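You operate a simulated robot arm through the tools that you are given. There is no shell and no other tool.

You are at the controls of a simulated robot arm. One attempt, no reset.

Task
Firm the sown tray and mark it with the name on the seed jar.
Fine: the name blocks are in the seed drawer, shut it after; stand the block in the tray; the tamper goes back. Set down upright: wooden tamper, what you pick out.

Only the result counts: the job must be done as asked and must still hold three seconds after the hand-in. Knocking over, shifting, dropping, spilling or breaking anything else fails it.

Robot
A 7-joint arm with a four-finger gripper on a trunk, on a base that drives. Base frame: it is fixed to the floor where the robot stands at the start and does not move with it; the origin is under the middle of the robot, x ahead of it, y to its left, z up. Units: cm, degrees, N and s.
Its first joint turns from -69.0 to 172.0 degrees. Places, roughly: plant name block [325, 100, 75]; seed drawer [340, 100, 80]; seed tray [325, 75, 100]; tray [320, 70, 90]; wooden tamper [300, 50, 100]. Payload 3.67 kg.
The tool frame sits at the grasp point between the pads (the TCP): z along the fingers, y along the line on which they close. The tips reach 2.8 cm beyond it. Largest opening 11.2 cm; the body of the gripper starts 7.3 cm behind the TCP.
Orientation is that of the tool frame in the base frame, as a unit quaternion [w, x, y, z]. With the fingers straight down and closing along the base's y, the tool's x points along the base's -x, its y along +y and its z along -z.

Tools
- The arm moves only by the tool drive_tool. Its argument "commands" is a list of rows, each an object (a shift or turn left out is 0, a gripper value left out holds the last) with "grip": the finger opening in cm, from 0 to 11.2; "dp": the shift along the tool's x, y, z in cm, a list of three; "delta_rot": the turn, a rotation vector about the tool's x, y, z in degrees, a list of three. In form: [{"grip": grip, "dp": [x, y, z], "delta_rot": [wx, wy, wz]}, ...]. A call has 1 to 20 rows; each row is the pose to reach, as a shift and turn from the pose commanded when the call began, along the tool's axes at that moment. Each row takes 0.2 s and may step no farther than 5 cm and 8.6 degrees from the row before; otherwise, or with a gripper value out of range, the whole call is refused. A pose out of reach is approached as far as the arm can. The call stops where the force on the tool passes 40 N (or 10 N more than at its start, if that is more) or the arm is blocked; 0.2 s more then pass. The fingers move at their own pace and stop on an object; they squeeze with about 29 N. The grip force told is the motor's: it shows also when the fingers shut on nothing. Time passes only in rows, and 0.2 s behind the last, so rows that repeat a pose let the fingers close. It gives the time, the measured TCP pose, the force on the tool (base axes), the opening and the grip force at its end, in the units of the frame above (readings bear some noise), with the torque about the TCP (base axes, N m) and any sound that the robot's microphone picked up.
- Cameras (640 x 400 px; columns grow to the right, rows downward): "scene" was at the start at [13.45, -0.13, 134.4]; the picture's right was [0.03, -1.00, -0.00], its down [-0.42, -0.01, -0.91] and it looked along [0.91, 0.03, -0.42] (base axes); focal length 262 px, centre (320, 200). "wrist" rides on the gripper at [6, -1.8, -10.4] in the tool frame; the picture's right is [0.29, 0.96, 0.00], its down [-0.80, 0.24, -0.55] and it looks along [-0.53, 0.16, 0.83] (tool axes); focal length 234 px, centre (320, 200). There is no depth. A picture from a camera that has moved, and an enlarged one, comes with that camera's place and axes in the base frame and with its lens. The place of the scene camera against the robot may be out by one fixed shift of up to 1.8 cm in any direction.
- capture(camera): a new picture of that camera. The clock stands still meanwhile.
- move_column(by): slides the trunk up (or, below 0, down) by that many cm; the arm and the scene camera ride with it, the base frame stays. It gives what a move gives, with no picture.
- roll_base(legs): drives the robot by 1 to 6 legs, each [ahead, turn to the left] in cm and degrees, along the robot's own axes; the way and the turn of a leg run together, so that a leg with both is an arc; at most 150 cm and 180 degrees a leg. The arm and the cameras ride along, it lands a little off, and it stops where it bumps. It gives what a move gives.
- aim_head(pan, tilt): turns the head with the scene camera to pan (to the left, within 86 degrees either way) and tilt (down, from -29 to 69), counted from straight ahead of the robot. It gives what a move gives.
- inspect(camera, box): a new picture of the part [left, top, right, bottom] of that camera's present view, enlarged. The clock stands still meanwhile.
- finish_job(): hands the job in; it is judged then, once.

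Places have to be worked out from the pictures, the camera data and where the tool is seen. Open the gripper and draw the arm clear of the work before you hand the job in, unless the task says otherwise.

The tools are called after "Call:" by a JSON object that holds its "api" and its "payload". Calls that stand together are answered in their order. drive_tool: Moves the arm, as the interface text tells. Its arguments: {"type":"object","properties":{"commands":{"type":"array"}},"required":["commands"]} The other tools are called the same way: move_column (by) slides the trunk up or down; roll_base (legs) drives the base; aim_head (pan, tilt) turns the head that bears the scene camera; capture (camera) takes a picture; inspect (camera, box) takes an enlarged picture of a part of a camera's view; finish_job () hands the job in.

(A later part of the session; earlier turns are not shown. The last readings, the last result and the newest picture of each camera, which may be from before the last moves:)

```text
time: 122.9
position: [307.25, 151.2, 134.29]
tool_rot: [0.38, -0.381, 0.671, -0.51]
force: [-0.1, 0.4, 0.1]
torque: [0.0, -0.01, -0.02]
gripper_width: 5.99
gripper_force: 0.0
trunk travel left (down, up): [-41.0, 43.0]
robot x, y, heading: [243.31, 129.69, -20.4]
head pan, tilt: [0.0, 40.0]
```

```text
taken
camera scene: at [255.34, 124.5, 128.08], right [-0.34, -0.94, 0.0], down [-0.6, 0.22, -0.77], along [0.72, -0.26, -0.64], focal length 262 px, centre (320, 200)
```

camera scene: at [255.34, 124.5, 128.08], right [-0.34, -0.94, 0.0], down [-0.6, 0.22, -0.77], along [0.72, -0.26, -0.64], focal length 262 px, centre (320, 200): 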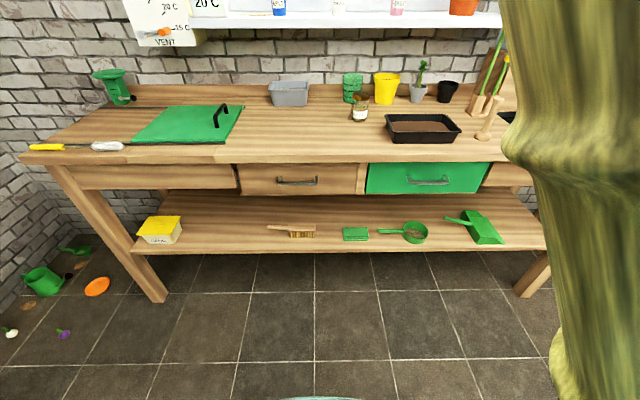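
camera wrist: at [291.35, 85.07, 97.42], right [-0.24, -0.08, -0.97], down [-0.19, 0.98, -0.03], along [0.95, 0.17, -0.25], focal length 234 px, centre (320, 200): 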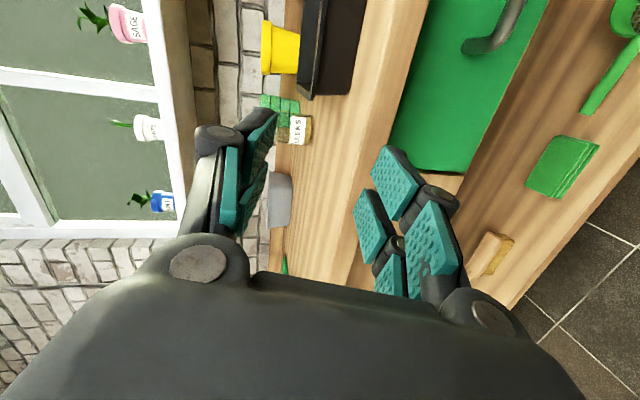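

The base landed squarely in front of the drawer, with everything on the bench intact. I bring the tool over to the right to face the handle and take the roll out.

Call:
{"api": "drive_tool", "payload": {"commands": [{"dp": [4.5, 0, 0]}, {"dp": [9, 0, 0]}, {"dp": [13.5, 0, 0]}, {"dp": [18, 0, 0], "delta_rot": [0, 0, -2]}, {"dp": [22.5, 0, 0], "delta_rot": [0, 0, -4]}, {"dp": [27, 0, 0], "delta_rot": [0, 2, -6]}, {"dp": [31.5, 0, 0], "delta_rot": [0, 3, -7]}, {"dp": [36, 0, 2], "delta_rot": [0, 3, -7]}, {"dp": [36, 0, 2], "delta_rot": [0, 3, -7]}]}}

Call:
{"api": "capture", "payload": {"camera": "scene"}}

Call:
{"api": "capture", "payload": {"camera": "wrist"}}

```text
time: 124.9
position: [293.81, 117.98, 129.3]
tool_rot: [0.331, -0.408, 0.655, -0.543]
force: [0.3, -0.1, -0.1]
torque: [0.01, -0.01, -0.03]
gripper_width: 6.02
gripper_force: 0.0
trunk travel left (down, up): [-41.0, 43.0]
robot x, y, heading: [243.18, 129.69, -20.1]
head pan, tilt: [0.0, 40.0]
```

```text
taken
camera scene: at [255.32, 124.52, 128.08], right [-0.35, -0.94, 0.0], down [-0.6, 0.22, -0.77], along [0.72, -0.26, -0.64], focal length 262 px, centre (320, 200)
```

scene: 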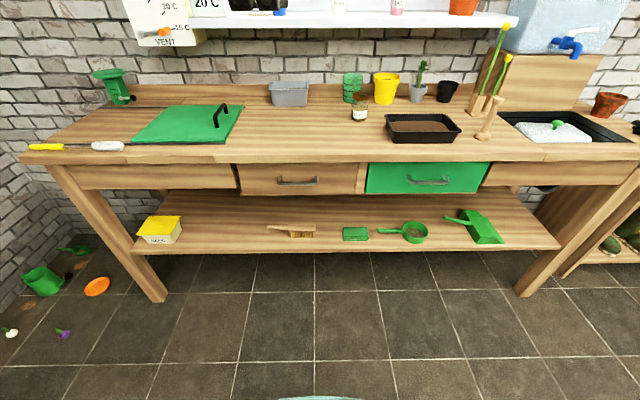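

```text
taken
camera wrist: at [282.33, 117.11, 133.28], right [-0.3, -0.18, -0.94], down [-0.17, 0.98, -0.14], along [0.94, 0.12, -0.32], focal length 234 px, centre (320, 200)
```

wrist: 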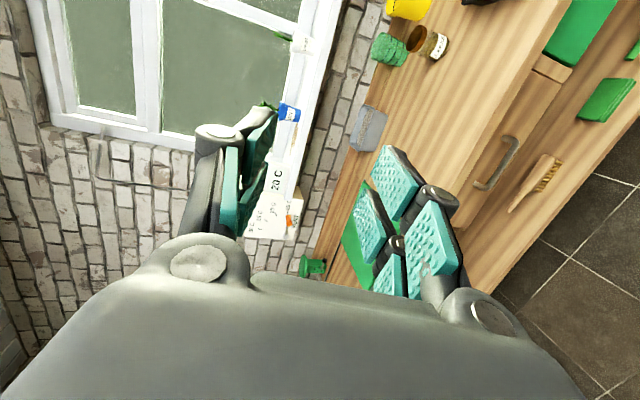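

Good: reached with the tool horizontal-ish. I correct the heading by 6° and try lowering 20 cm with the arm.

Call:
{"api": "drive_tool", "payload": {"commands": [{"dp": [0, 4.5, 0.8], "delta_rot": [0, -3, 0]}, {"dp": [0, 9, 1.6], "delta_rot": [0, -6, 0]}, {"dp": [0, 13.5, 2.4], "delta_rot": [0, -6, 0]}, {"dp": [0, 18, 3.2], "delta_rot": [0, -6, 0]}, {"dp": [0, 18, 3.2], "delta_rot": [0, -6, 0]}]}}

```text
time: 126.1
position: [293.33, 118.27, 111.47]
tool_rot: [0.365, -0.436, 0.637, -0.521]
force: [1.1, 0.1, -0.6]
torque: [-0.03, 0.0, -0.01]
gripper_width: 6.0
gripper_force: 0.0
trunk travel left (down, up): [-41.0, 43.0]
robot x, y, heading: [243.34, 129.76, -20.5]
head pan, tilt: [0.0, 40.0]
```

That works. The trunk takes the next 20 cm.

Call:
{"api": "move_column", "payload": {"by": -20}}

Call:
{"api": "aim_head", "payload": {"pan": 0, "tilt": 30}}

Call:
{"api": "drive_tool", "payload": {"commands": [{"dp": [0, 4.5, 0.8]}, {"dp": [0, 9, 1.6]}, {"dp": [0, 11, 2]}, {"dp": [0, 11, 2]}]}}

Call:
{"api": "capture", "payload": {"camera": "scene"}}

Call:
{"api": "capture", "payload": {"camera": "wrist"}}

```text
time: 128.3
position: [293.4, 118.37, 91.4]
tool_rot: [0.364, -0.436, 0.638, -0.52]
force: [-0.6, 0.2, -0.4]
torque: [0.02, 0.01, 0.02]
gripper_width: 6.01
gripper_force: 0.0
trunk travel left (down, up): [-21.0, 63.0]
robot x, y, heading: [243.68, 129.41, -20.2]
head pan, tilt: [0.0, 40.0]
```

```text
time: 129.0
position: [293.41, 118.16, 91.5]
tool_rot: [0.364, -0.436, 0.638, -0.52]
force: [-0.4, -0.9, -1.1]
torque: [0.02, -0.02, 0.03]
gripper_width: 6.01
gripper_force: 0.1
trunk travel left (down, up): [-21.0, 63.0]
robot x, y, heading: [243.88, 129.36, -20.3]
head pan, tilt: [0.0, 30.0]
```

```text
time: 130.0
position: [293.99, 118.92, 80.47]
tool_rot: [0.363, -0.435, 0.638, -0.521]
force: [0.5, 0.2, -0.2]
torque: [0.0, 0.02, -0.01]
gripper_width: 6.0
gripper_force: 0.1
out of reach, approached as far as the arm can: row 2, 3, 4
trunk travel left (down, up): [-21.0, 63.0]
robot x, y, heading: [243.38, 130.03, -20.2]
head pan, tilt: [0.0, 30.0]
```

```text
taken
camera scene: at [255.84, 124.29, 109.6], right [-0.35, -0.94, 0.0], down [-0.47, 0.17, -0.87], along [0.81, -0.3, -0.5], focal length 262 px, centre (320, 200)
```

scene: 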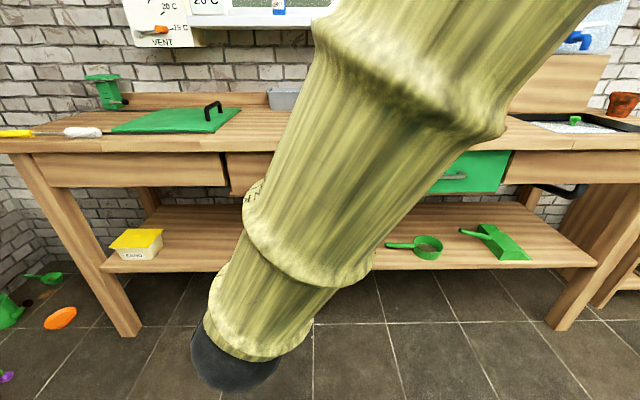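

```text
taken
camera wrist: at [282.52, 116.74, 84.23], right [-0.27, -0.19, -0.94], down [-0.27, 0.96, -0.12], along [0.92, 0.22, -0.31], focal length 234 px, centre (320, 200)
```

wrist: 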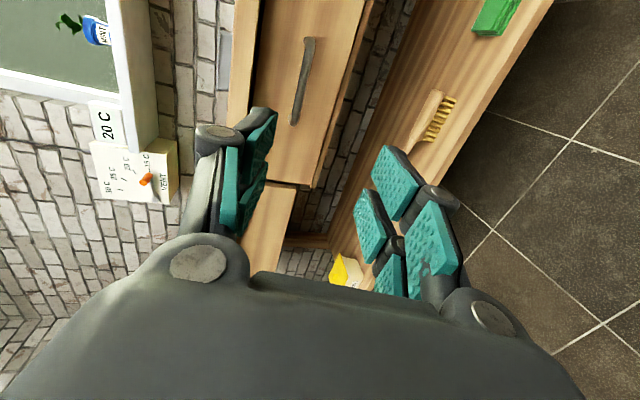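

The bar, seen again, is at about (320.5, 107.9, 78). I approach along the tool axis, stopping 6 cm short to check.

Call:
{"api": "drive_tool", "payload": {"commands": [{"dp": [0.2, -0.8, 4.5]}, {"dp": [0.4, -1.5, 9]}, {"dp": [0.6, -2, 13.5]}, {"dp": [0.8, -2.6, 18]}, {"dp": [0.84, -3.0, 22]}, {"dp": [0.84, -3.0, 22]}]}}

Call:
{"api": "capture", "payload": {"camera": "wrist"}}

Call:
{"api": "capture", "payload": {"camera": "scene"}}

```text
time: 131.4
position: [314.6, 109.88, 79.17]
tool_rot: [0.363, -0.436, 0.638, -0.521]
force: [-0.2, 0.6, 0.0]
torque: [-0.02, 0.01, 0.01]
gripper_width: 6.0
gripper_force: 0.1
trunk travel left (down, up): [-21.0, 63.0]
robot x, y, heading: [242.9, 129.24, -20.1]
head pan, tilt: [0.0, 30.0]
```

```text
taken
camera wrist: at [303.2, 107.81, 83.01], right [-0.27, -0.19, -0.94], down [-0.27, 0.96, -0.12], along [0.92, 0.22, -0.31], focal length 234 px, centre (320, 200)
```

wrist: 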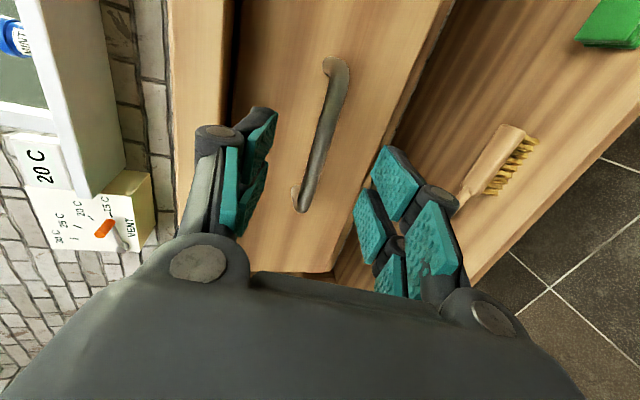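

```text
taken
camera scene: at [255.86, 124.27, 109.6], right [-0.35, -0.94, 0.0], down [-0.47, 0.17, -0.87], along [0.81, -0.3, -0.5], focal length 262 px, centre (320, 200)
```

scene: 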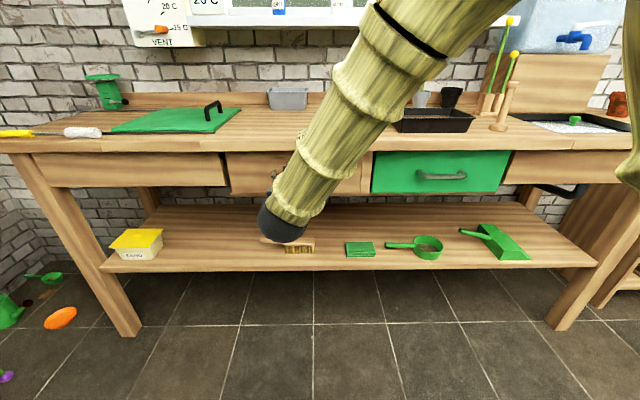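

Straight ahead 6.4 cm leads onto the bar's middle at the right height. I advance 5.8 cm so that the tips pass about 2 cm behind the bar.

Call:
{"api": "drive_tool", "payload": {"commands": [{"dp": [0, -0.1, 2]}, {"dp": [0, -0.2, 4]}, {"dp": [0, -0.3, 5.2]}, {"dp": [0, -0.3, 5.8]}, {"dp": [0, -0.3, 5.8]}]}}

Call:
{"api": "capture", "payload": {"camera": "wrist"}}

```text
time: 132.6
position: [320.05, 108.19, 78.39]
tool_rot: [0.364, -0.435, 0.638, -0.521]
force: [0.4, 0.0, 0.2]
torque: [0.03, 0.01, 0.01]
gripper_width: 6.01
gripper_force: 0.1
trunk travel left (down, up): [-21.0, 63.0]
robot x, y, heading: [243.4, 129.7, -20.0]
head pan, tilt: [0.0, 30.0]
```

```text
taken
camera wrist: at [308.51, 106.0, 82.26], right [-0.27, -0.19, -0.94], down [-0.27, 0.96, -0.12], along [0.92, 0.22, -0.31], focal length 234 px, centre (320, 200)
```

wrist: 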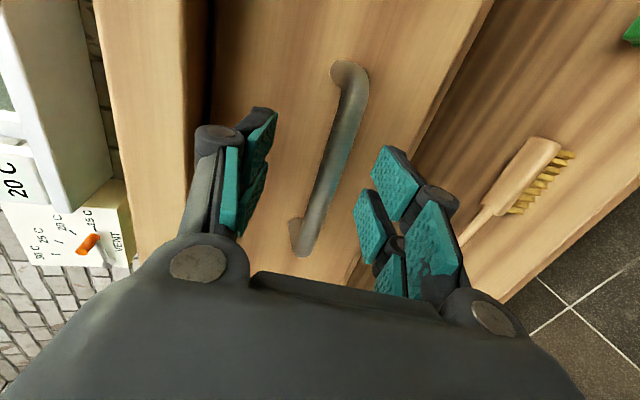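

The bar lies between the pads. I close on it.

Call:
{"api": "drive_tool", "payload": {"commands": [{"grip": 3}, {"grip": 1.5}, {"grip": 0}, {"grip": 0}, {"grip": 0}]}}

Call:
{"api": "capture", "payload": {"camera": "wrist"}}

```text
time: 133.8
position: [319.84, 108.26, 77.85]
tool_rot: [0.36, -0.44, 0.638, -0.519]
force: [-0.6, 0.1, -10.9]
torque: [-1.75, 0.91, -0.11]
gripper_width: 1.38
gripper_force: 45.3
trunk travel left (down, up): [-21.0, 63.0]
robot x, y, heading: [242.95, 129.57, -20.0]
head pan, tilt: [0.0, 30.0]
stopped in row 5: the force on the tool passed its limit at 41 N (the readings are from after the stop); the commanded pose is now the measured one
```

```text
taken
camera wrist: at [308.41, 106.04, 81.86], right [-0.28, -0.2, -0.94], down [-0.27, 0.96, -0.12], along [0.92, 0.22, -0.32], focal length 234 px, centre (320, 200)
```

wrist: 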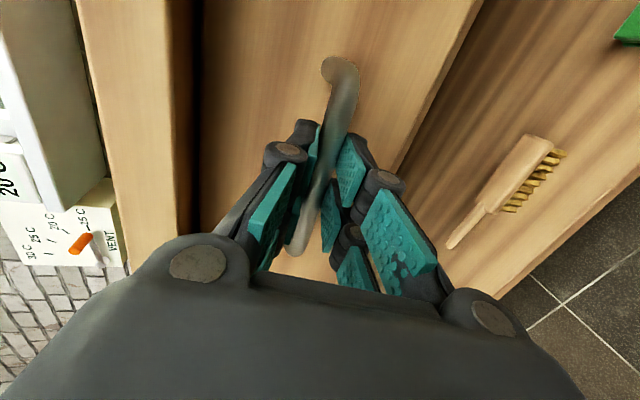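

I hold the bar (1.4 cm). I start pulling the drawer straight out, slowly at first.

Call:
{"api": "drive_tool", "payload": {"commands": [{"grip": 0, "dp": [0, 0.25, -0.5]}, {"dp": [0.01, 0.4, -1.2]}, {"dp": [0.03, 0.6, -2]}, {"dp": [0.04, 0.8, -3]}, {"dp": [0.05, 1.0, -4]}, {"dp": [0.05, 1.0, -4]}]}}

Call:
{"api": "capture", "payload": {"camera": "wrist"}}

```text
time: 135.2
position: [315.96, 109.65, 77.9]
tool_rot: [0.363, -0.438, 0.638, -0.519]
force: [-1.8, -7.6, 2.6]
torque: [-1.92, 0.58, 0.39]
gripper_width: 1.4
gripper_force: 45.0
trunk travel left (down, up): [-21.0, 63.0]
robot x, y, heading: [243.41, 129.42, -20.2]
head pan, tilt: [0.0, 30.0]
```

```text
taken
camera wrist: at [304.51, 107.42, 81.78], right [-0.28, -0.19, -0.94], down [-0.27, 0.96, -0.12], along [0.92, 0.22, -0.32], focal length 234 px, centre (320, 200)
```

wrist: 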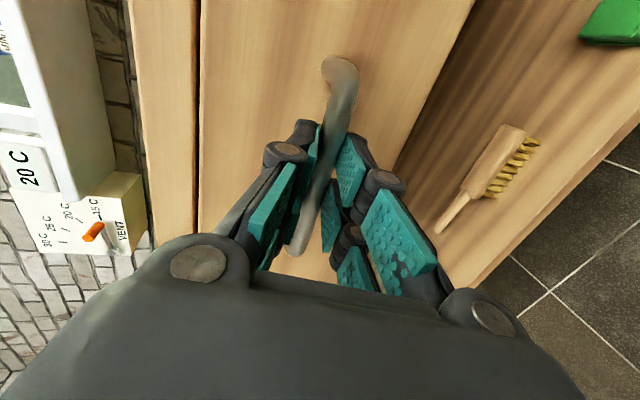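

The drawer comes out smoothly with low force. I pull another 12 cm.

Call:
{"api": "drive_tool", "payload": {"commands": [{"dp": [0.15, 0.2, -1]}, {"dp": [0.2, 0.4, -2.2]}, {"dp": [0.2, 0.7, -3.6]}, {"dp": [0.2, 1.0, -5]}, {"dp": [0.2, 1.25, -6.4]}, {"dp": [0.2, 1.5, -7.8]}, {"dp": [0.2, 1.8, -9.2]}, {"dp": [0.2, 2.1, -10.6]}, {"dp": [0.2, 2.3, -12]}, {"dp": [0.2, 2.3, -12]}]}}

Call:
{"api": "capture", "payload": {"camera": "wrist"}}

Call:
{"api": "capture", "payload": {"camera": "scene"}}

```text
time: 137.4
position: [304.45, 113.6, 77.93]
tool_rot: [0.361, -0.439, 0.639, -0.518]
force: [-0.5, 0.0, -20.3]
torque: [-1.68, 0.96, -0.04]
gripper_width: 1.39
gripper_force: 45.1
trunk travel left (down, up): [-21.0, 63.0]
robot x, y, heading: [243.51, 129.58, -20.0]
head pan, tilt: [0.0, 30.0]
```

```text
taken
camera wrist: at [293.04, 111.44, 81.85], right [-0.28, -0.2, -0.94], down [-0.27, 0.96, -0.12], along [0.92, 0.22, -0.32], focal length 234 px, centre (320, 200)
```

wrist: 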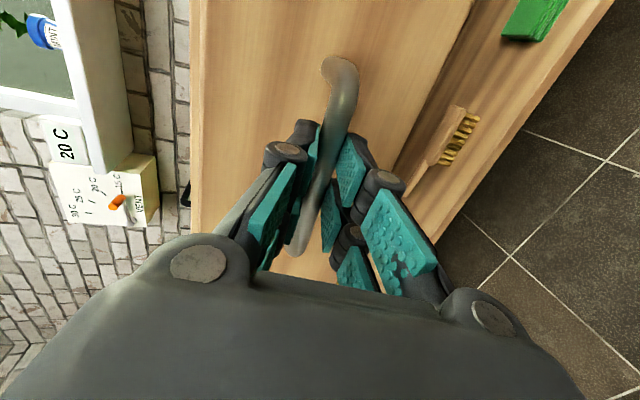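

```text
taken
camera scene: at [255.93, 124.27, 109.57], right [-0.35, -0.94, 0.0], down [-0.47, 0.17, -0.87], along [0.81, -0.3, -0.5], focal length 262 px, centre (320, 200)
```

scene: 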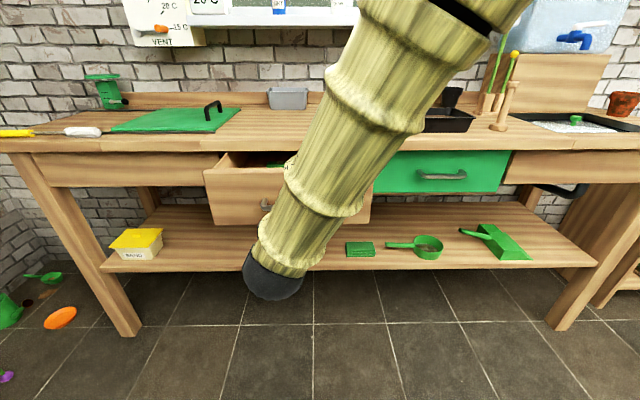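

Drawer is 16 cm open. I pull 5 cm more, relieving the downward load a bit.

Call:
{"api": "drive_tool", "payload": {"commands": [{"dp": [0, 0.4, -0.8]}, {"dp": [0, 0.7, -2]}, {"dp": [0, 1.0, -3.2]}, {"dp": [0, 1.25, -4.4]}, {"dp": [0, 1.4, -5.2]}, {"dp": [0, 1.4, -5.2]}]}}

Call:
{"api": "capture", "payload": {"camera": "scene"}}

```text
time: 138.7
position: [299.21, 115.33, 77.88]
tool_rot: [0.361, -0.436, 0.638, -0.522]
force: [-2.5, -6.3, 10.7]
torque: [-2.4, 0.49, -1.12]
gripper_width: 1.42
gripper_force: 44.4
trunk travel left (down, up): [-21.0, 63.0]
robot x, y, heading: [243.29, 129.42, -20.3]
head pan, tilt: [0.0, 30.0]
stopped in row 6: the force on the tool passed its limit at 42 N (the readings are from after the stop); the commanded pose is now the measured one
```

```text
taken
camera scene: at [255.74, 124.22, 109.61], right [-0.35, -0.94, 0.0], down [-0.47, 0.17, -0.87], along [0.81, -0.3, -0.5], focal length 262 px, centre (320, 200)
```

scene: 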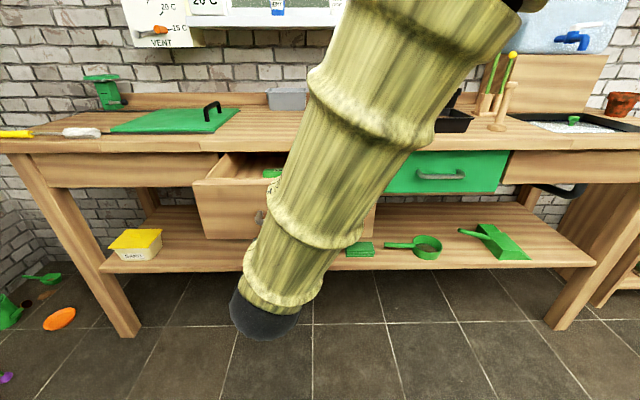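

The drawer seems to be at its end stop, about 21 cm open. I release the handle and back straight off.

Call:
{"api": "drive_tool", "payload": {"commands": [{"grip": 3}, {"grip": 5}, {"grip": 5}, {"grip": 5, "dp": [0, 0, -1.5]}, {"grip": 5, "dp": [0, 0, -3.5]}, {"grip": 5, "dp": [0, 0, -5]}, {"grip": 5, "dp": [0, 0, -5]}]}}

Call:
{"api": "capture", "payload": {"camera": "wrist"}}

```text
time: 140.3
position: [295.02, 117.41, 78.98]
tool_rot: [0.362, -0.435, 0.638, -0.521]
force: [-0.9, -0.6, -0.6]
torque: [0.0, -0.01, -0.02]
gripper_width: 4.99
gripper_force: 0.0
trunk travel left (down, up): [-21.0, 63.0]
robot x, y, heading: [243.29, 129.27, -20.6]
head pan, tilt: [0.0, 30.0]
```

```text
taken
camera wrist: at [283.64, 115.31, 82.77], right [-0.28, -0.19, -0.94], down [-0.27, 0.96, -0.12], along [0.92, 0.22, -0.32], focal length 234 px, centre (320, 200)
```

wrist: 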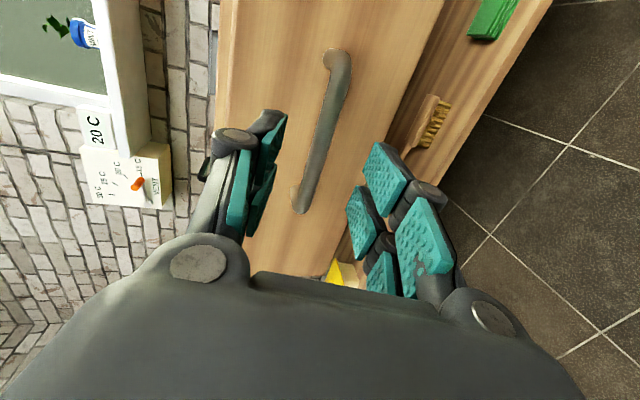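

The bar is free. I back off 2 cm more and raise the trunk to get above the drawer.

Call:
{"api": "drive_tool", "payload": {"commands": [{"grip": 5, "dp": [0, -0.3, -1.2]}, {"grip": 5, "dp": [0, -0.5, -2.2]}, {"grip": 5, "dp": [0, -0.5, -2.2]}]}}

Call:
{"api": "move_column", "payload": {"by": 40}}

Call:
{"api": "capture", "payload": {"camera": "wrist"}}

Call:
{"api": "aim_head", "payload": {"pan": 0, "tilt": 50}}

Call:
{"api": "capture", "payload": {"camera": "scene"}}

```text
time: 141.1
position: [293.81, 118.83, 80.01]
tool_rot: [0.362, -0.437, 0.639, -0.52]
force: [0.2, -0.1, -0.4]
torque: [0.02, 0.03, 0.03]
gripper_width: 5.02
gripper_force: 0.0
out of reach, approached as far as the arm can: row 1, 2, 3
trunk travel left (down, up): [-21.0, 63.0]
robot x, y, heading: [244.08, 129.08, -20.5]
head pan, tilt: [0.0, 30.0]
```

```text
time: 145.0
position: [293.9, 118.73, 119.78]
tool_rot: [0.362, -0.436, 0.639, -0.52]
force: [-0.3, -0.4, -0.8]
torque: [-0.01, 0.0, 0.02]
gripper_width: 5.0
gripper_force: 0.0
trunk travel left (down, up): [-61.0, 23.0]
robot x, y, heading: [243.2, 129.5, -20.2]
head pan, tilt: [0.0, 30.0]
```

```text
taken
camera wrist: at [282.57, 116.67, 123.78], right [-0.28, -0.19, -0.94], down [-0.26, 0.96, -0.12], along [0.92, 0.22, -0.32], focal length 234 px, centre (320, 200)
```

wrist: 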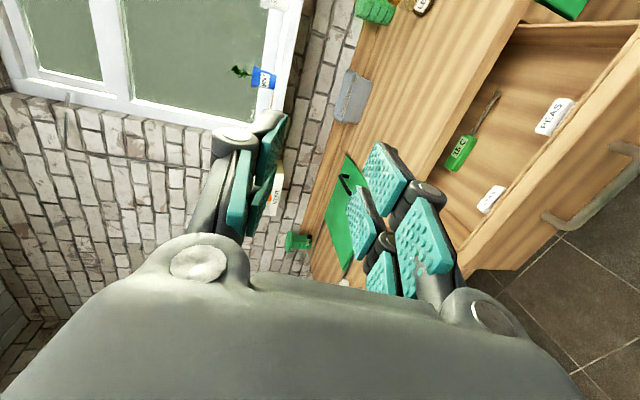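

```text
time: 145.8
position: [293.9, 118.94, 119.8]
tool_rot: [0.362, -0.435, 0.64, -0.52]
force: [-0.2, -0.4, -0.1]
torque: [0.01, 0.02, 0.04]
gripper_width: 5.01
gripper_force: 0.1
trunk travel left (down, up): [-61.0, 23.0]
robot x, y, heading: [243.37, 129.49, -20.3]
head pan, tilt: [0.0, 50.0]
```

```text
taken
camera scene: at [254.55, 124.71, 146.66], right [-0.35, -0.94, 0.0], down [-0.72, 0.27, -0.64], along [0.6, -0.22, -0.77], focal length 262 px, centre (320, 200)
```

scene: 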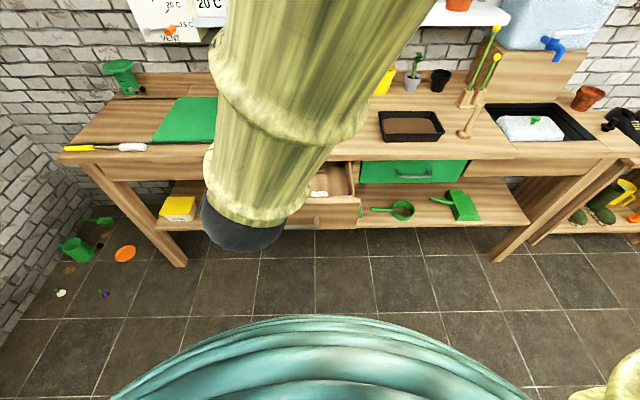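

The open drawer shows blocks inside: PEAS and others. I enlarge the wrist view on them.

Call:
{"api": "inspect", "payload": {"camera": "wrist", "box": [430, 70, 640, 240]}}

Call:
{"api": "inspect", "payload": {"camera": "scene", "box": [280, 150, 380, 230]}}

```text
2.35 times, centred on (535, 155) of wrist
camera zoom: at [282.56, 116.67, 123.79], right [-0.28, -0.19, -0.94], down [-0.26, 0.96, -0.12], along [0.92, 0.22, -0.32], focal length 551 px, centre (-186, 306)
```

zoom: 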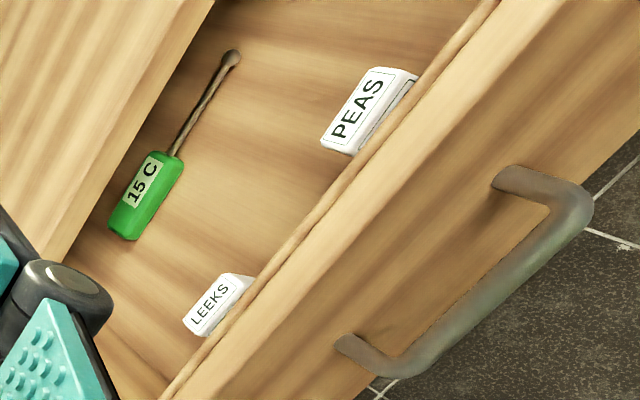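

```text
5.00 times, centred on (330, 190) of scene
camera zoom: at [254.55, 124.71, 146.66], right [-0.35, -0.94, 0.0], down [-0.72, 0.27, -0.64], along [0.6, -0.22, -0.77], focal length 1312 px, centre (270, 250)
```

zoom: 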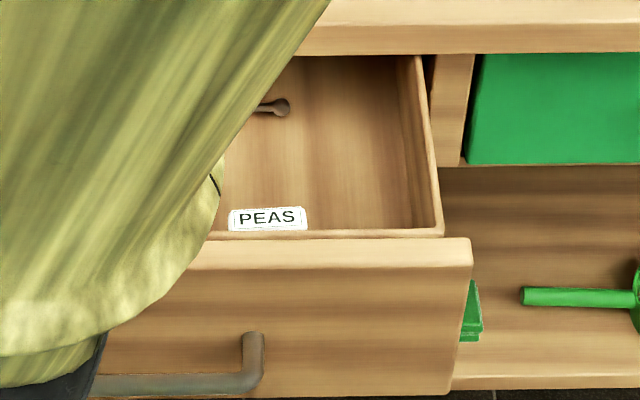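

LEEKS and PEAS blocks lie in the drawer near its front, LEEKS to the left. I turn the gripper back to point down: first undo the roll.

Call:
{"api": "drive_tool", "payload": {"commands": [{"delta_rot": [0, 0, 8.5]}, {"delta_rot": [0, 0, 17]}, {"delta_rot": [0, 0, 25.5]}, {"delta_rot": [0, 0, 34]}, {"delta_rot": [0, 0, 42.5]}, {"delta_rot": [0, 0, 51]}, {"delta_rot": [0, 0, 59.5]}, {"delta_rot": [0, 0, 68]}, {"delta_rot": [0, 0, 76.5]}, {"delta_rot": [0, 0, 84]}, {"delta_rot": [0, 0, 90]}, {"delta_rot": [0, 0, 90]}]}}

```text
time: 148.4
position: [293.91, 118.82, 119.91]
tool_rot: [0.623, 0.145, 0.761, -0.112]
force: [0.6, -0.4, -0.1]
torque: [0.01, -0.01, 0.0]
gripper_width: 5.0
gripper_force: 0.1
trunk travel left (down, up): [-61.0, 23.0]
robot x, y, heading: [243.55, 129.61, -20.3]
head pan, tilt: [0.0, 50.0]
```

Roll undone. Now I tip the tool down by 79°.

Call:
{"api": "drive_tool", "payload": {"commands": [{"delta_rot": [0, 8, 0]}, {"delta_rot": [0, 16, 0]}, {"delta_rot": [0, 24, 0]}, {"delta_rot": [0, 32, 0]}, {"delta_rot": [0, 40, 0]}, {"delta_rot": [0, 48, 0]}, {"delta_rot": [0, 56, 0]}, {"delta_rot": [0, 64, 0]}, {"delta_rot": [0, 72, 0]}, {"delta_rot": [0, 78.5, 0]}, {"delta_rot": [0, 78.5, 0]}]}}

Call:
{"api": "capture", "payload": {"camera": "wrist"}}

Call:
{"api": "capture", "payload": {"camera": "scene"}}

```text
time: 150.8
position: [293.87, 118.74, 119.79]
tool_rot: [0.002, 0.182, 0.983, 0.004]
force: [0.7, -0.6, -0.3]
torque: [0.02, -0.01, -0.01]
gripper_width: 5.0
gripper_force: 0.1
trunk travel left (down, up): [-61.0, 23.0]
robot x, y, heading: [243.55, 129.74, -20.3]
head pan, tilt: [0.0, 50.0]
```

```text
taken
camera wrist: at [287.61, 119.13, 130.4], right [0.07, 1.0, 0.01], down [0.83, -0.07, 0.56], along [0.56, -0.04, -0.83], focal length 234 px, centre (320, 200)
```

wrist: 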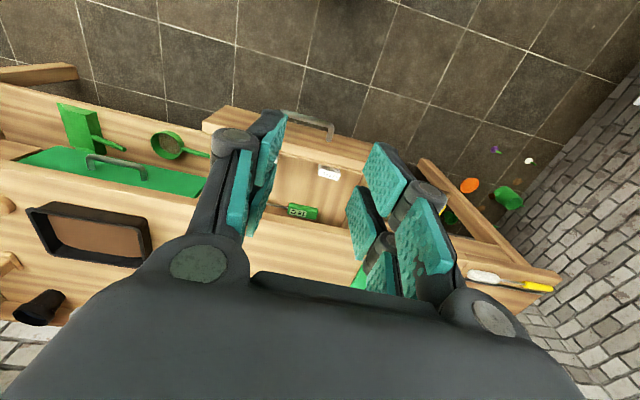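

```text
taken
camera scene: at [254.5, 124.69, 146.66], right [-0.35, -0.94, 0.0], down [-0.72, 0.27, -0.64], along [0.6, -0.22, -0.77], focal length 262 px, centre (320, 200)
```

scene: 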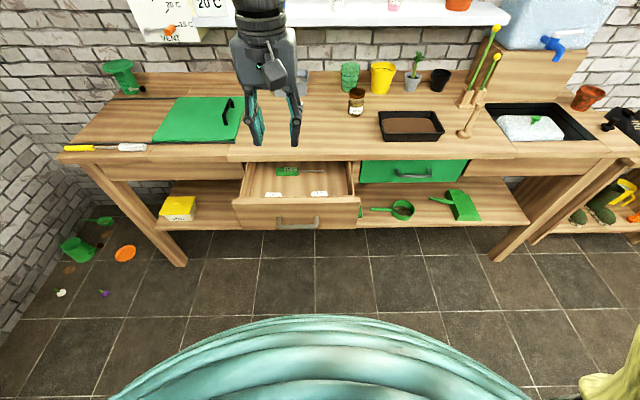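

Call:
{"api": "inspect", "payload": {"camera": "scene", "box": [230, 155, 360, 235]}}

Call:
{"api": "inspect", "payload": {"camera": "wrist", "box": [270, 140, 380, 230]}}

```text
4.92 times, centred on (295, 195) of scene
camera zoom: at [254.5, 124.69, 146.66], right [-0.35, -0.94, 0.0], down [-0.72, 0.27, -0.64], along [0.6, -0.22, -0.77], focal length 1292 px, centre (443, 225)
```

zoom: 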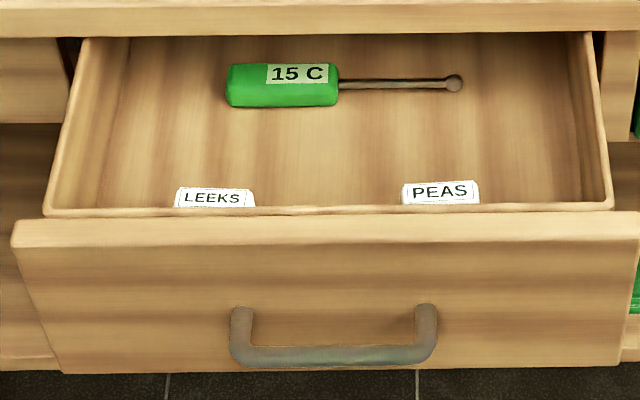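

```text
4.44 times, centred on (325, 185) of wrist
camera zoom: at [287.61, 119.13, 130.4], right [0.07, 1.0, 0.01], down [0.83, -0.07, 0.56], along [0.56, -0.04, -0.83], focal length 1041 px, centre (298, 267)
```

zoom: 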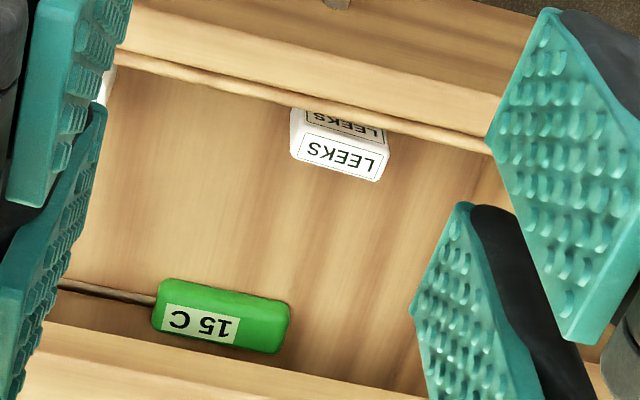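

Blocks stand upright with the name on both top and front. LEEKS's top triangulates to about (313.1, 119.9, 82). I move above it at z ≈ 104, open 7.5 cm, for a closer look.

Call:
{"api": "drive_tool", "payload": {"commands": [{"grip": 7.5, "dp": [-4, 2, 1]}, {"dp": [-8, 4, 3]}, {"dp": [-12, 6, 6]}, {"dp": [-15.5, 7.5, 9]}, {"dp": [-17.5, 7.9, 13]}, {"dp": [-17.5, 7.9, 15.5]}, {"dp": [-17.5, 7.9, 15.5]}]}}

Call:
{"api": "capture", "payload": {"camera": "wrist"}}

Call:
{"api": "inspect", "payload": {"camera": "scene", "box": [210, 100, 390, 240]}}

```text
refused: row 3 steps farther than a row can; nothing moved
```

```text
taken
camera wrist: at [287.61, 119.13, 130.4], right [0.07, 1.0, 0.01], down [0.83, -0.07, 0.56], along [0.56, -0.04, -0.83], focal length 234 px, centre (320, 200)
```

wrist: 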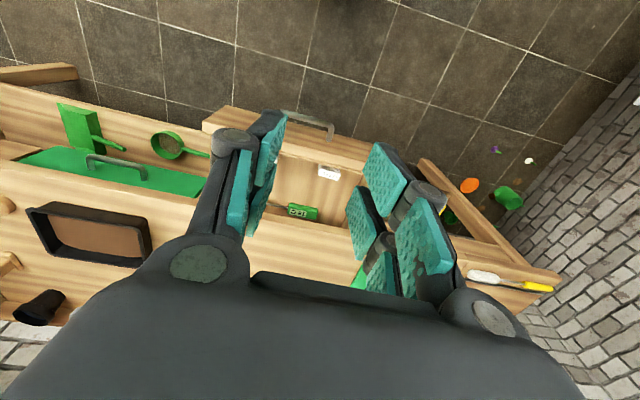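

```text
2.86 times, centred on (300, 170) of scene
camera zoom: at [254.5, 124.69, 146.66], right [-0.35, -0.94, 0.0], down [-0.72, 0.27, -0.64], along [0.6, -0.22, -0.77], focal length 750 px, centre (377, 286)
```

zoom: 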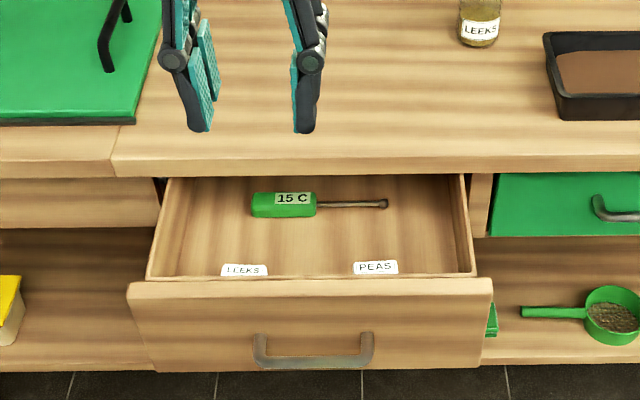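

A step was too long again; I resend with gentler steps.

Call:
{"api": "drive_tool", "payload": {"commands": [{"grip": 7.5, "dp": [-3.5, 1.6, 1]}, {"dp": [-7, 3.2, 3]}, {"dp": [-10.5, 4.8, 5]}, {"dp": [-14, 6.4, 7.5]}, {"dp": [-17, 7.7, 10]}, {"dp": [-17.5, 7.9, 13]}, {"dp": [-17.5, 7.9, 15.5]}, {"dp": [-17.5, 7.9, 15.5]}]}}

Call:
{"api": "capture", "payload": {"camera": "wrist"}}

Call:
{"api": "inspect", "payload": {"camera": "scene", "box": [210, 100, 390, 240]}}

```text
time: 152.6
position: [313.22, 119.86, 104.63]
tool_rot: [0.003, 0.182, 0.983, 0.004]
force: [0.1, 0.4, -0.7]
torque: [-0.02, -0.02, 0.0]
gripper_width: 7.5
gripper_force: 0.1
trunk travel left (down, up): [-61.0, 23.0]
robot x, y, heading: [243.19, 129.36, -20.4]
head pan, tilt: [0.0, 50.0]
```

```text
taken
camera wrist: at [306.97, 120.31, 114.97], right [0.07, 1.0, 0.01], down [0.83, -0.07, 0.56], along [0.56, -0.04, -0.83], focal length 234 px, centre (320, 200)
```

wrist: 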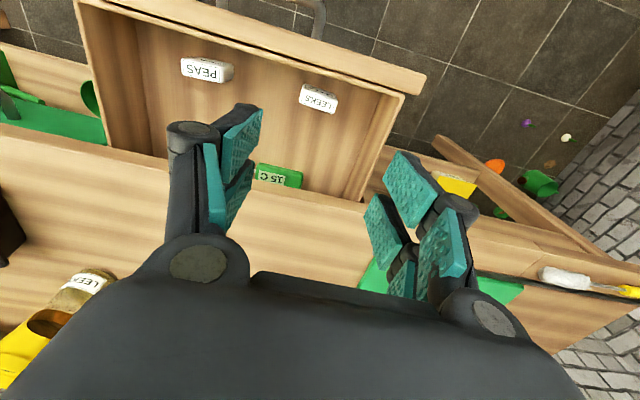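

```text
2.86 times, centred on (300, 170) of scene
camera zoom: at [254.51, 124.7, 146.66], right [-0.35, -0.94, 0.0], down [-0.72, 0.27, -0.64], along [0.6, -0.22, -0.77], focal length 750 px, centre (377, 286)
```

zoom: 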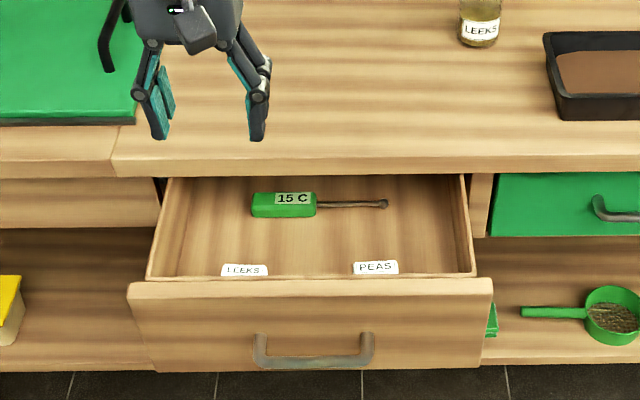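

Call:
{"api": "inspect", "payload": {"camera": "wrist", "box": [260, 60, 380, 140]}}

Call:
{"api": "inspect", "payload": {"camera": "wrist", "box": [80, 0, 420, 210]}}

```text
5.00 times, centred on (320, 100) of wrist
camera zoom: at [306.97, 120.31, 114.97], right [0.07, 1.0, 0.01], down [0.83, -0.07, 0.56], along [0.56, -0.04, -0.83], focal length 1171 px, centre (320, 700)
```

zoom: 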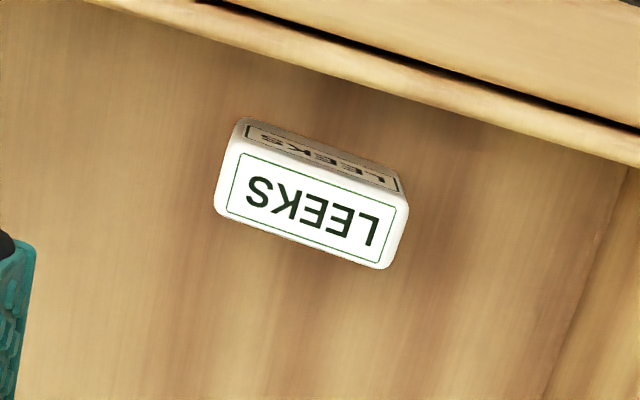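

```text
1.88 times, centred on (250, 105) of wrist
camera zoom: at [306.97, 120.31, 114.97], right [0.07, 1.0, 0.01], down [0.83, -0.07, 0.56], along [0.56, -0.04, -0.83], focal length 441 px, centre (452, 379)
```

zoom: 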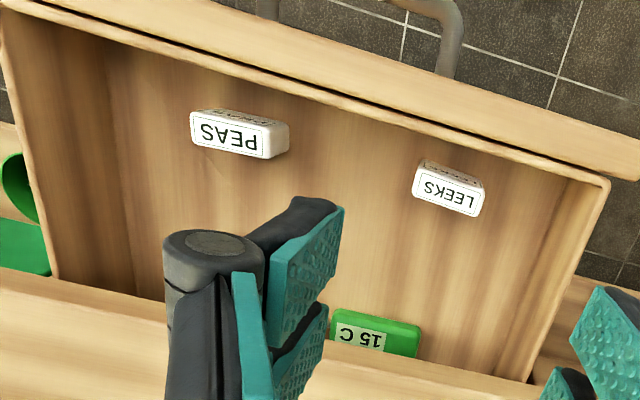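

The LEEKS block's top is at about (313.1, 119.6, 82), about 4.8 × 2 cm. I lower to just above it and look again.

Call:
{"api": "drive_tool", "payload": {"commands": [{"grip": 7.5, "dp": [0, -0.28, 4.5]}, {"dp": [0, -0.28, 9]}, {"dp": [0, -0.28, 13.5]}, {"dp": [0, -0.28, 17]}, {"dp": [0, -0.28, 17]}]}}

Call:
{"api": "capture", "payload": {"camera": "wrist"}}

Call:
{"api": "inspect", "payload": {"camera": "scene", "box": [210, 100, 390, 240]}}

```text
time: 154.0
position: [314.17, 117.84, 89.15]
tool_rot: [0.003, 0.206, 0.978, 0.031]
force: [0.0, 0.2, -0.1]
torque: [0.03, 0.01, -0.03]
gripper_width: 7.5
gripper_force: 0.1
trunk travel left (down, up): [-61.0, 23.0]
robot x, y, heading: [243.83, 129.68, -20.7]
head pan, tilt: [0.0, 50.0]
stopped in row 5: the arm was blocked; the commanded pose is now the measured one
```

```text
taken
camera wrist: at [307.69, 117.94, 99.55], right [0.12, 0.99, 0.06], down [0.81, -0.13, 0.56], along [0.57, -0.02, -0.82], focal length 234 px, centre (320, 200)
```

wrist: 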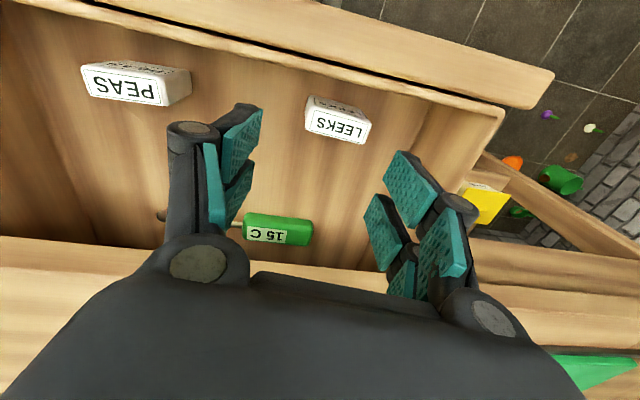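

```text
2.86 times, centred on (300, 170) of scene
camera zoom: at [254.61, 124.67, 146.64], right [-0.35, -0.94, 0.0], down [-0.72, 0.27, -0.64], along [0.6, -0.22, -0.77], focal length 750 px, centre (377, 286)
```

zoom: 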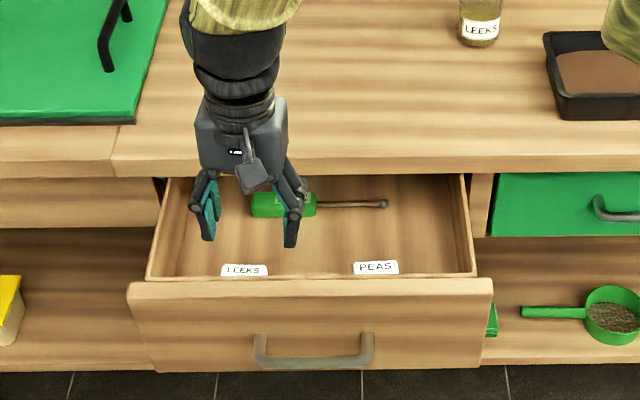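

The arm again stops at its low limit, so the trunk must do the lowering. I go back up 13 cm while squaring the tool.

Call:
{"api": "drive_tool", "payload": {"commands": [{"grip": 7.5, "dp": [0, 0, -4.5], "delta_rot": [0, 0, 0]}, {"dp": [0, 0, -9], "delta_rot": [1.5, 0, -1.5]}, {"dp": [0, 0, -13], "delta_rot": [3.5, 0, -3.2]}, {"dp": [0, 0, -13], "delta_rot": [3.5, 0, -3.2]}]}}

```text
time: 155.0
position: [314.03, 115.79, 101.52]
tool_rot: [-0.01, 0.189, 0.982, 0.013]
force: [0.2, -0.6, -0.7]
torque: [0.02, 0.02, -0.01]
gripper_width: 7.51
gripper_force: 0.1
trunk travel left (down, up): [-61.0, 23.0]
robot x, y, heading: [243.62, 129.25, -20.6]
head pan, tilt: [0.0, 50.0]
```

I square up the rest and re-centre over the block (313.2, 119.6), raising a bit more.

Call:
{"api": "drive_tool", "payload": {"commands": [{"grip": 7.5, "dp": [1.1, 1.6, -2], "delta_rot": [1.2, -1.4, -1.3]}, {"dp": [2.18, 3.23, -4], "delta_rot": [1.2, -1.4, -1.3]}, {"dp": [2.18, 3.23, -4], "delta_rot": [1.2, -1.4, -1.3]}]}}

Call:
{"api": "move_column", "payload": {"by": -12}}

Call:
{"api": "capture", "payload": {"camera": "wrist"}}

```text
time: 156.0
position: [312.81, 118.58, 101.97]
tool_rot: [-0.037, 0.193, 0.98, 0.03]
force: [-0.1, -0.2, 1.3]
torque: [-0.01, 0.01, 0.02]
gripper_width: 7.5
gripper_force: 0.1
trunk travel left (down, up): [-61.0, 23.0]
robot x, y, heading: [243.49, 129.09, -20.3]
head pan, tilt: [0.0, 50.0]
stopped in row 3: the arm was blocked; the commanded pose is now the measured one
```

```text
time: 157.5
position: [312.76, 118.55, 89.91]
tool_rot: [-0.037, 0.192, 0.98, 0.03]
force: [0.3, -0.1, 0.1]
torque: [0.0, 0.01, -0.02]
gripper_width: 7.49
gripper_force: 0.1
trunk travel left (down, up): [-49.0, 35.0]
robot x, y, heading: [243.19, 129.43, -20.2]
head pan, tilt: [0.0, 50.0]
```

```text
taken
camera wrist: at [307.1, 118.34, 100.86], right [0.1, 0.99, 0.07], down [0.86, -0.12, 0.5], along [0.5, 0.01, -0.87], focal length 234 px, centre (320, 200)
```

wrist: 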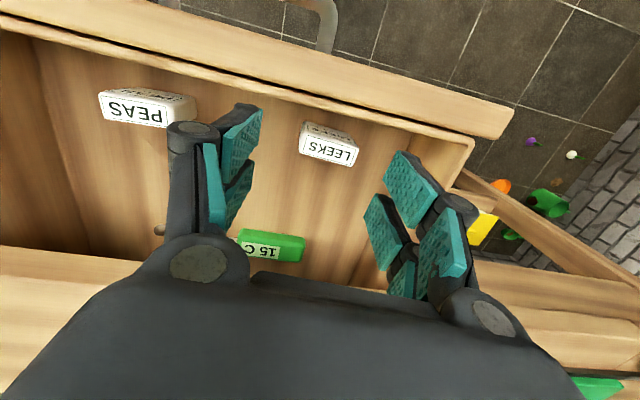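

The arm is at the low end of its own range again; I lift it 12 cm by the arm before using the trunk further.

Call:
{"api": "drive_tool", "payload": {"commands": [{"grip": 7.5, "dp": [0.35, 0.2, -4]}, {"dp": [0.7, 0.4, -8]}, {"dp": [1.0, 0.54, -12]}, {"dp": [1.0, 0.54, -12]}]}}

```text
time: 158.5
position: [312.74, 119.04, 101.7]
tool_rot: [-0.038, 0.19, 0.981, 0.026]
force: [0.3, 1.3, -0.8]
torque: [0.02, 0.0, 0.01]
gripper_width: 7.5
gripper_force: 0.2
trunk travel left (down, up): [-49.0, 35.0]
robot x, y, heading: [243.13, 129.61, -20.3]
head pan, tilt: [0.0, 50.0]
```

Free again. Now I square the tool and centre it over the block.

Call:
{"api": "drive_tool", "payload": {"commands": [{"grip": 7.5, "dp": [-0.1, 0.35, 0], "delta_rot": [1, -2.4, -0.7]}, {"dp": [-0.22, 0.69, 0], "delta_rot": [2.1, -4.8, -1.5]}, {"dp": [-0.22, 0.69, 0], "delta_rot": [2.1, -4.8, -1.5]}]}}

```text
time: 159.3
position: [313.17, 118.98, 102.09]
tool_rot: [0.0, 0.181, 0.984, 0.005]
force: [-0.4, 0.4, -0.5]
torque: [-0.01, -0.01, 0.0]
gripper_width: 7.5
gripper_force: 0.1
trunk travel left (down, up): [-49.0, 35.0]
robot x, y, heading: [243.68, 129.33, -20.2]
head pan, tilt: [0.0, 50.0]
```

Squared. The trunk lowers 14 cm to bring the tips just above the block.

Call:
{"api": "move_column", "payload": {"by": -14}}

Call:
{"api": "capture", "payload": {"camera": "wrist"}}

Call:
{"api": "capture", "payload": {"camera": "scene"}}

```text
time: 161.0
position: [313.13, 119.17, 88.31]
tool_rot: [0.004, 0.179, 0.984, 0.006]
force: [-0.4, -1.1, 0.4]
torque: [0.01, -0.06, 0.0]
gripper_width: 7.49
gripper_force: 0.0
trunk travel left (down, up): [-35.0, 49.0]
robot x, y, heading: [243.43, 129.33, -20.6]
head pan, tilt: [0.0, 50.0]
```

```text
taken
camera wrist: at [306.78, 119.45, 98.74], right [0.07, 1.0, 0.01], down [0.83, -0.06, 0.56], along [0.56, -0.03, -0.83], focal length 234 px, centre (320, 200)
```

wrist: 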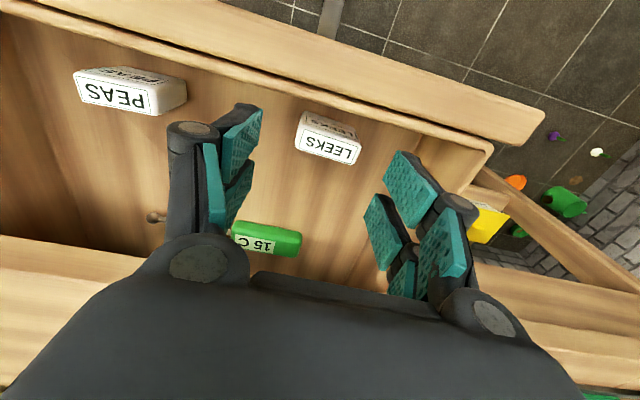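

```text
taken
camera scene: at [254.55, 124.73, 120.66], right [-0.35, -0.94, 0.0], down [-0.72, 0.27, -0.64], along [0.6, -0.22, -0.77], focal length 262 px, centre (320, 200)
```

scene: 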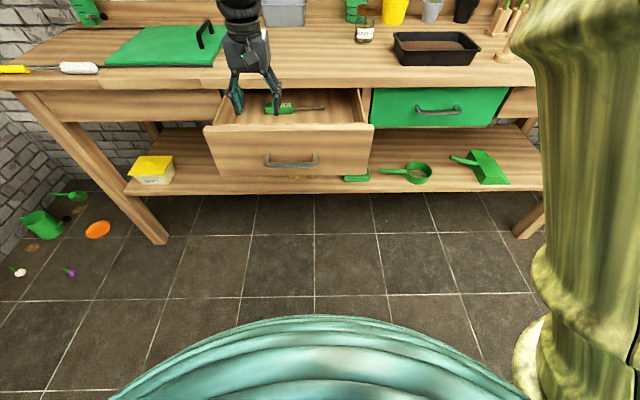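

Call:
{"api": "inspect", "payload": {"camera": "wrist", "box": [240, 90, 420, 210]}}

```text
3.33 times, centred on (330, 150) of wrist
camera zoom: at [306.78, 119.45, 98.74], right [0.07, 1.0, 0.01], down [0.83, -0.06, 0.56], along [0.56, -0.03, -0.83], focal length 781 px, centre (287, 367)
```

zoom: 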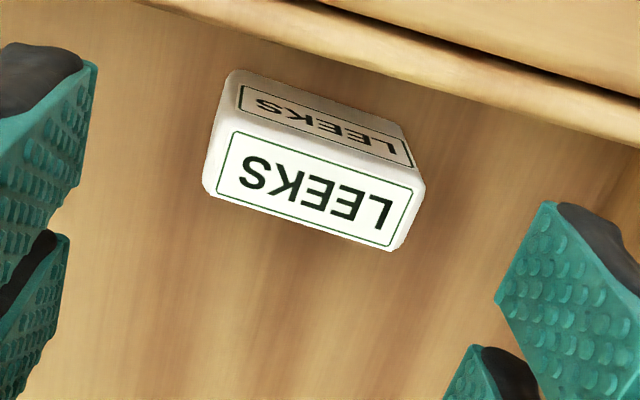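

The block measures about 4.8 × 2 × 4.3 cm, standing on the drawer floor at z ≈ 77.5, at (313.4, 119.7). I shift 0.6 cm left and lower 7 cm so the fingers straddle its ends.

Call:
{"api": "drive_tool", "payload": {"commands": [{"grip": 7.5, "dp": [0, 0.6, 0]}, {"dp": [0, 0.6, 0]}]}}

Call:
{"api": "move_column", "payload": {"by": -6}}

Call:
{"api": "capture", "payload": {"camera": "wrist"}}

Call:
{"api": "inspect", "payload": {"camera": "scene", "box": [180, 30, 400, 180]}}

```text
time: 161.6
position: [313.56, 119.66, 88.57]
tool_rot: [0.002, 0.181, 0.983, 0.009]
force: [-0.8, 0.4, 0.5]
torque: [0.03, 0.02, 0.01]
gripper_width: 7.49
gripper_force: 0.2
trunk travel left (down, up): [-35.0, 49.0]
robot x, y, heading: [243.33, 129.87, -20.2]
head pan, tilt: [0.0, 50.0]
```

```text
time: 162.6
position: [313.44, 119.43, 82.41]
tool_rot: [0.002, 0.181, 0.984, 0.008]
force: [1.4, -0.1, -0.4]
torque: [0.0, 0.03, -0.02]
gripper_width: 7.5
gripper_force: 0.1
trunk travel left (down, up): [-29.0, 55.0]
robot x, y, heading: [243.39, 129.28, -20.5]
head pan, tilt: [0.0, 50.0]
```

```text
taken
camera wrist: at [307.1, 119.71, 92.89], right [0.07, 1.0, 0.02], down [0.83, -0.07, 0.56], along [0.56, -0.03, -0.83], focal length 234 px, centre (320, 200)
```

wrist: 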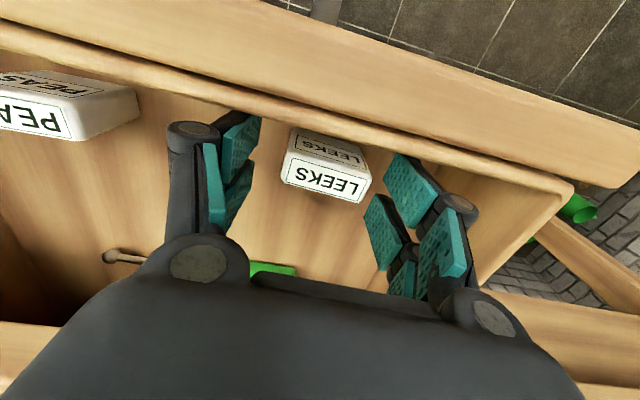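

```text
2.67 times, centred on (290, 105) of scene
camera zoom: at [254.54, 124.73, 114.66], right [-0.35, -0.94, 0.0], down [-0.72, 0.27, -0.64], along [0.6, -0.22, -0.77], focal length 700 px, centre (400, 453)
```

zoom: 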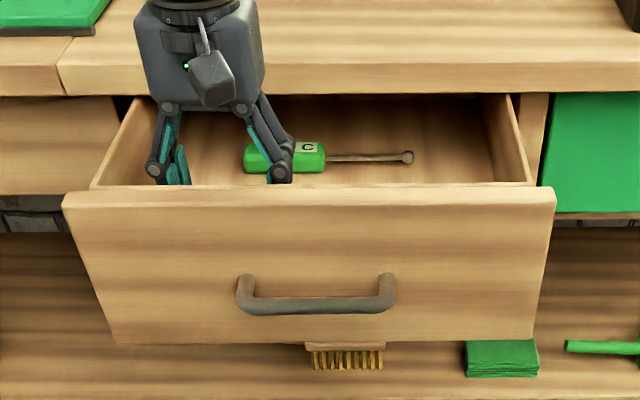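

The fingers straddle the block. I lower 1.2 cm more and close gently.

Call:
{"api": "move_column", "payload": {"by": -1.2}}

Call:
{"api": "drive_tool", "payload": {"commands": [{"grip": 6}, {"grip": 5}, {"grip": 4.2}, {"grip": 3.5}, {"grip": 3.5}, {"grip": 3.5}]}}

Call:
{"api": "capture", "payload": {"camera": "wrist"}}

```text
time: 163.2
position: [313.45, 119.42, 81.15]
tool_rot: [0.003, 0.181, 0.983, 0.009]
force: [-0.1, 0.2, 0.0]
torque: [-0.02, 0.01, 0.01]
gripper_width: 7.5
gripper_force: 0.1
trunk travel left (down, up): [-27.8, 56.2]
robot x, y, heading: [243.0, 129.64, -20.4]
head pan, tilt: [0.0, 50.0]
```

```text
time: 164.6
position: [313.5, 119.42, 81.15]
tool_rot: [0.002, 0.182, 0.983, 0.01]
force: [-0.1, -0.1, -0.1]
torque: [0.02, -0.01, 0.0]
gripper_width: 5.09
gripper_force: 29.0
trunk travel left (down, up): [-27.8, 56.2]
robot x, y, heading: [243.51, 129.62, -20.5]
head pan, tilt: [0.0, 50.0]
```

```text
taken
camera wrist: at [307.11, 119.71, 91.66], right [0.07, 1.0, 0.02], down [0.83, -0.07, 0.56], along [0.56, -0.03, -0.83], focal length 234 px, centre (320, 200)
```

wrist: 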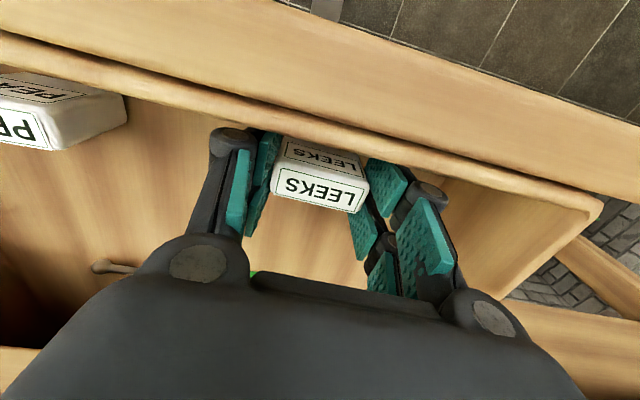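

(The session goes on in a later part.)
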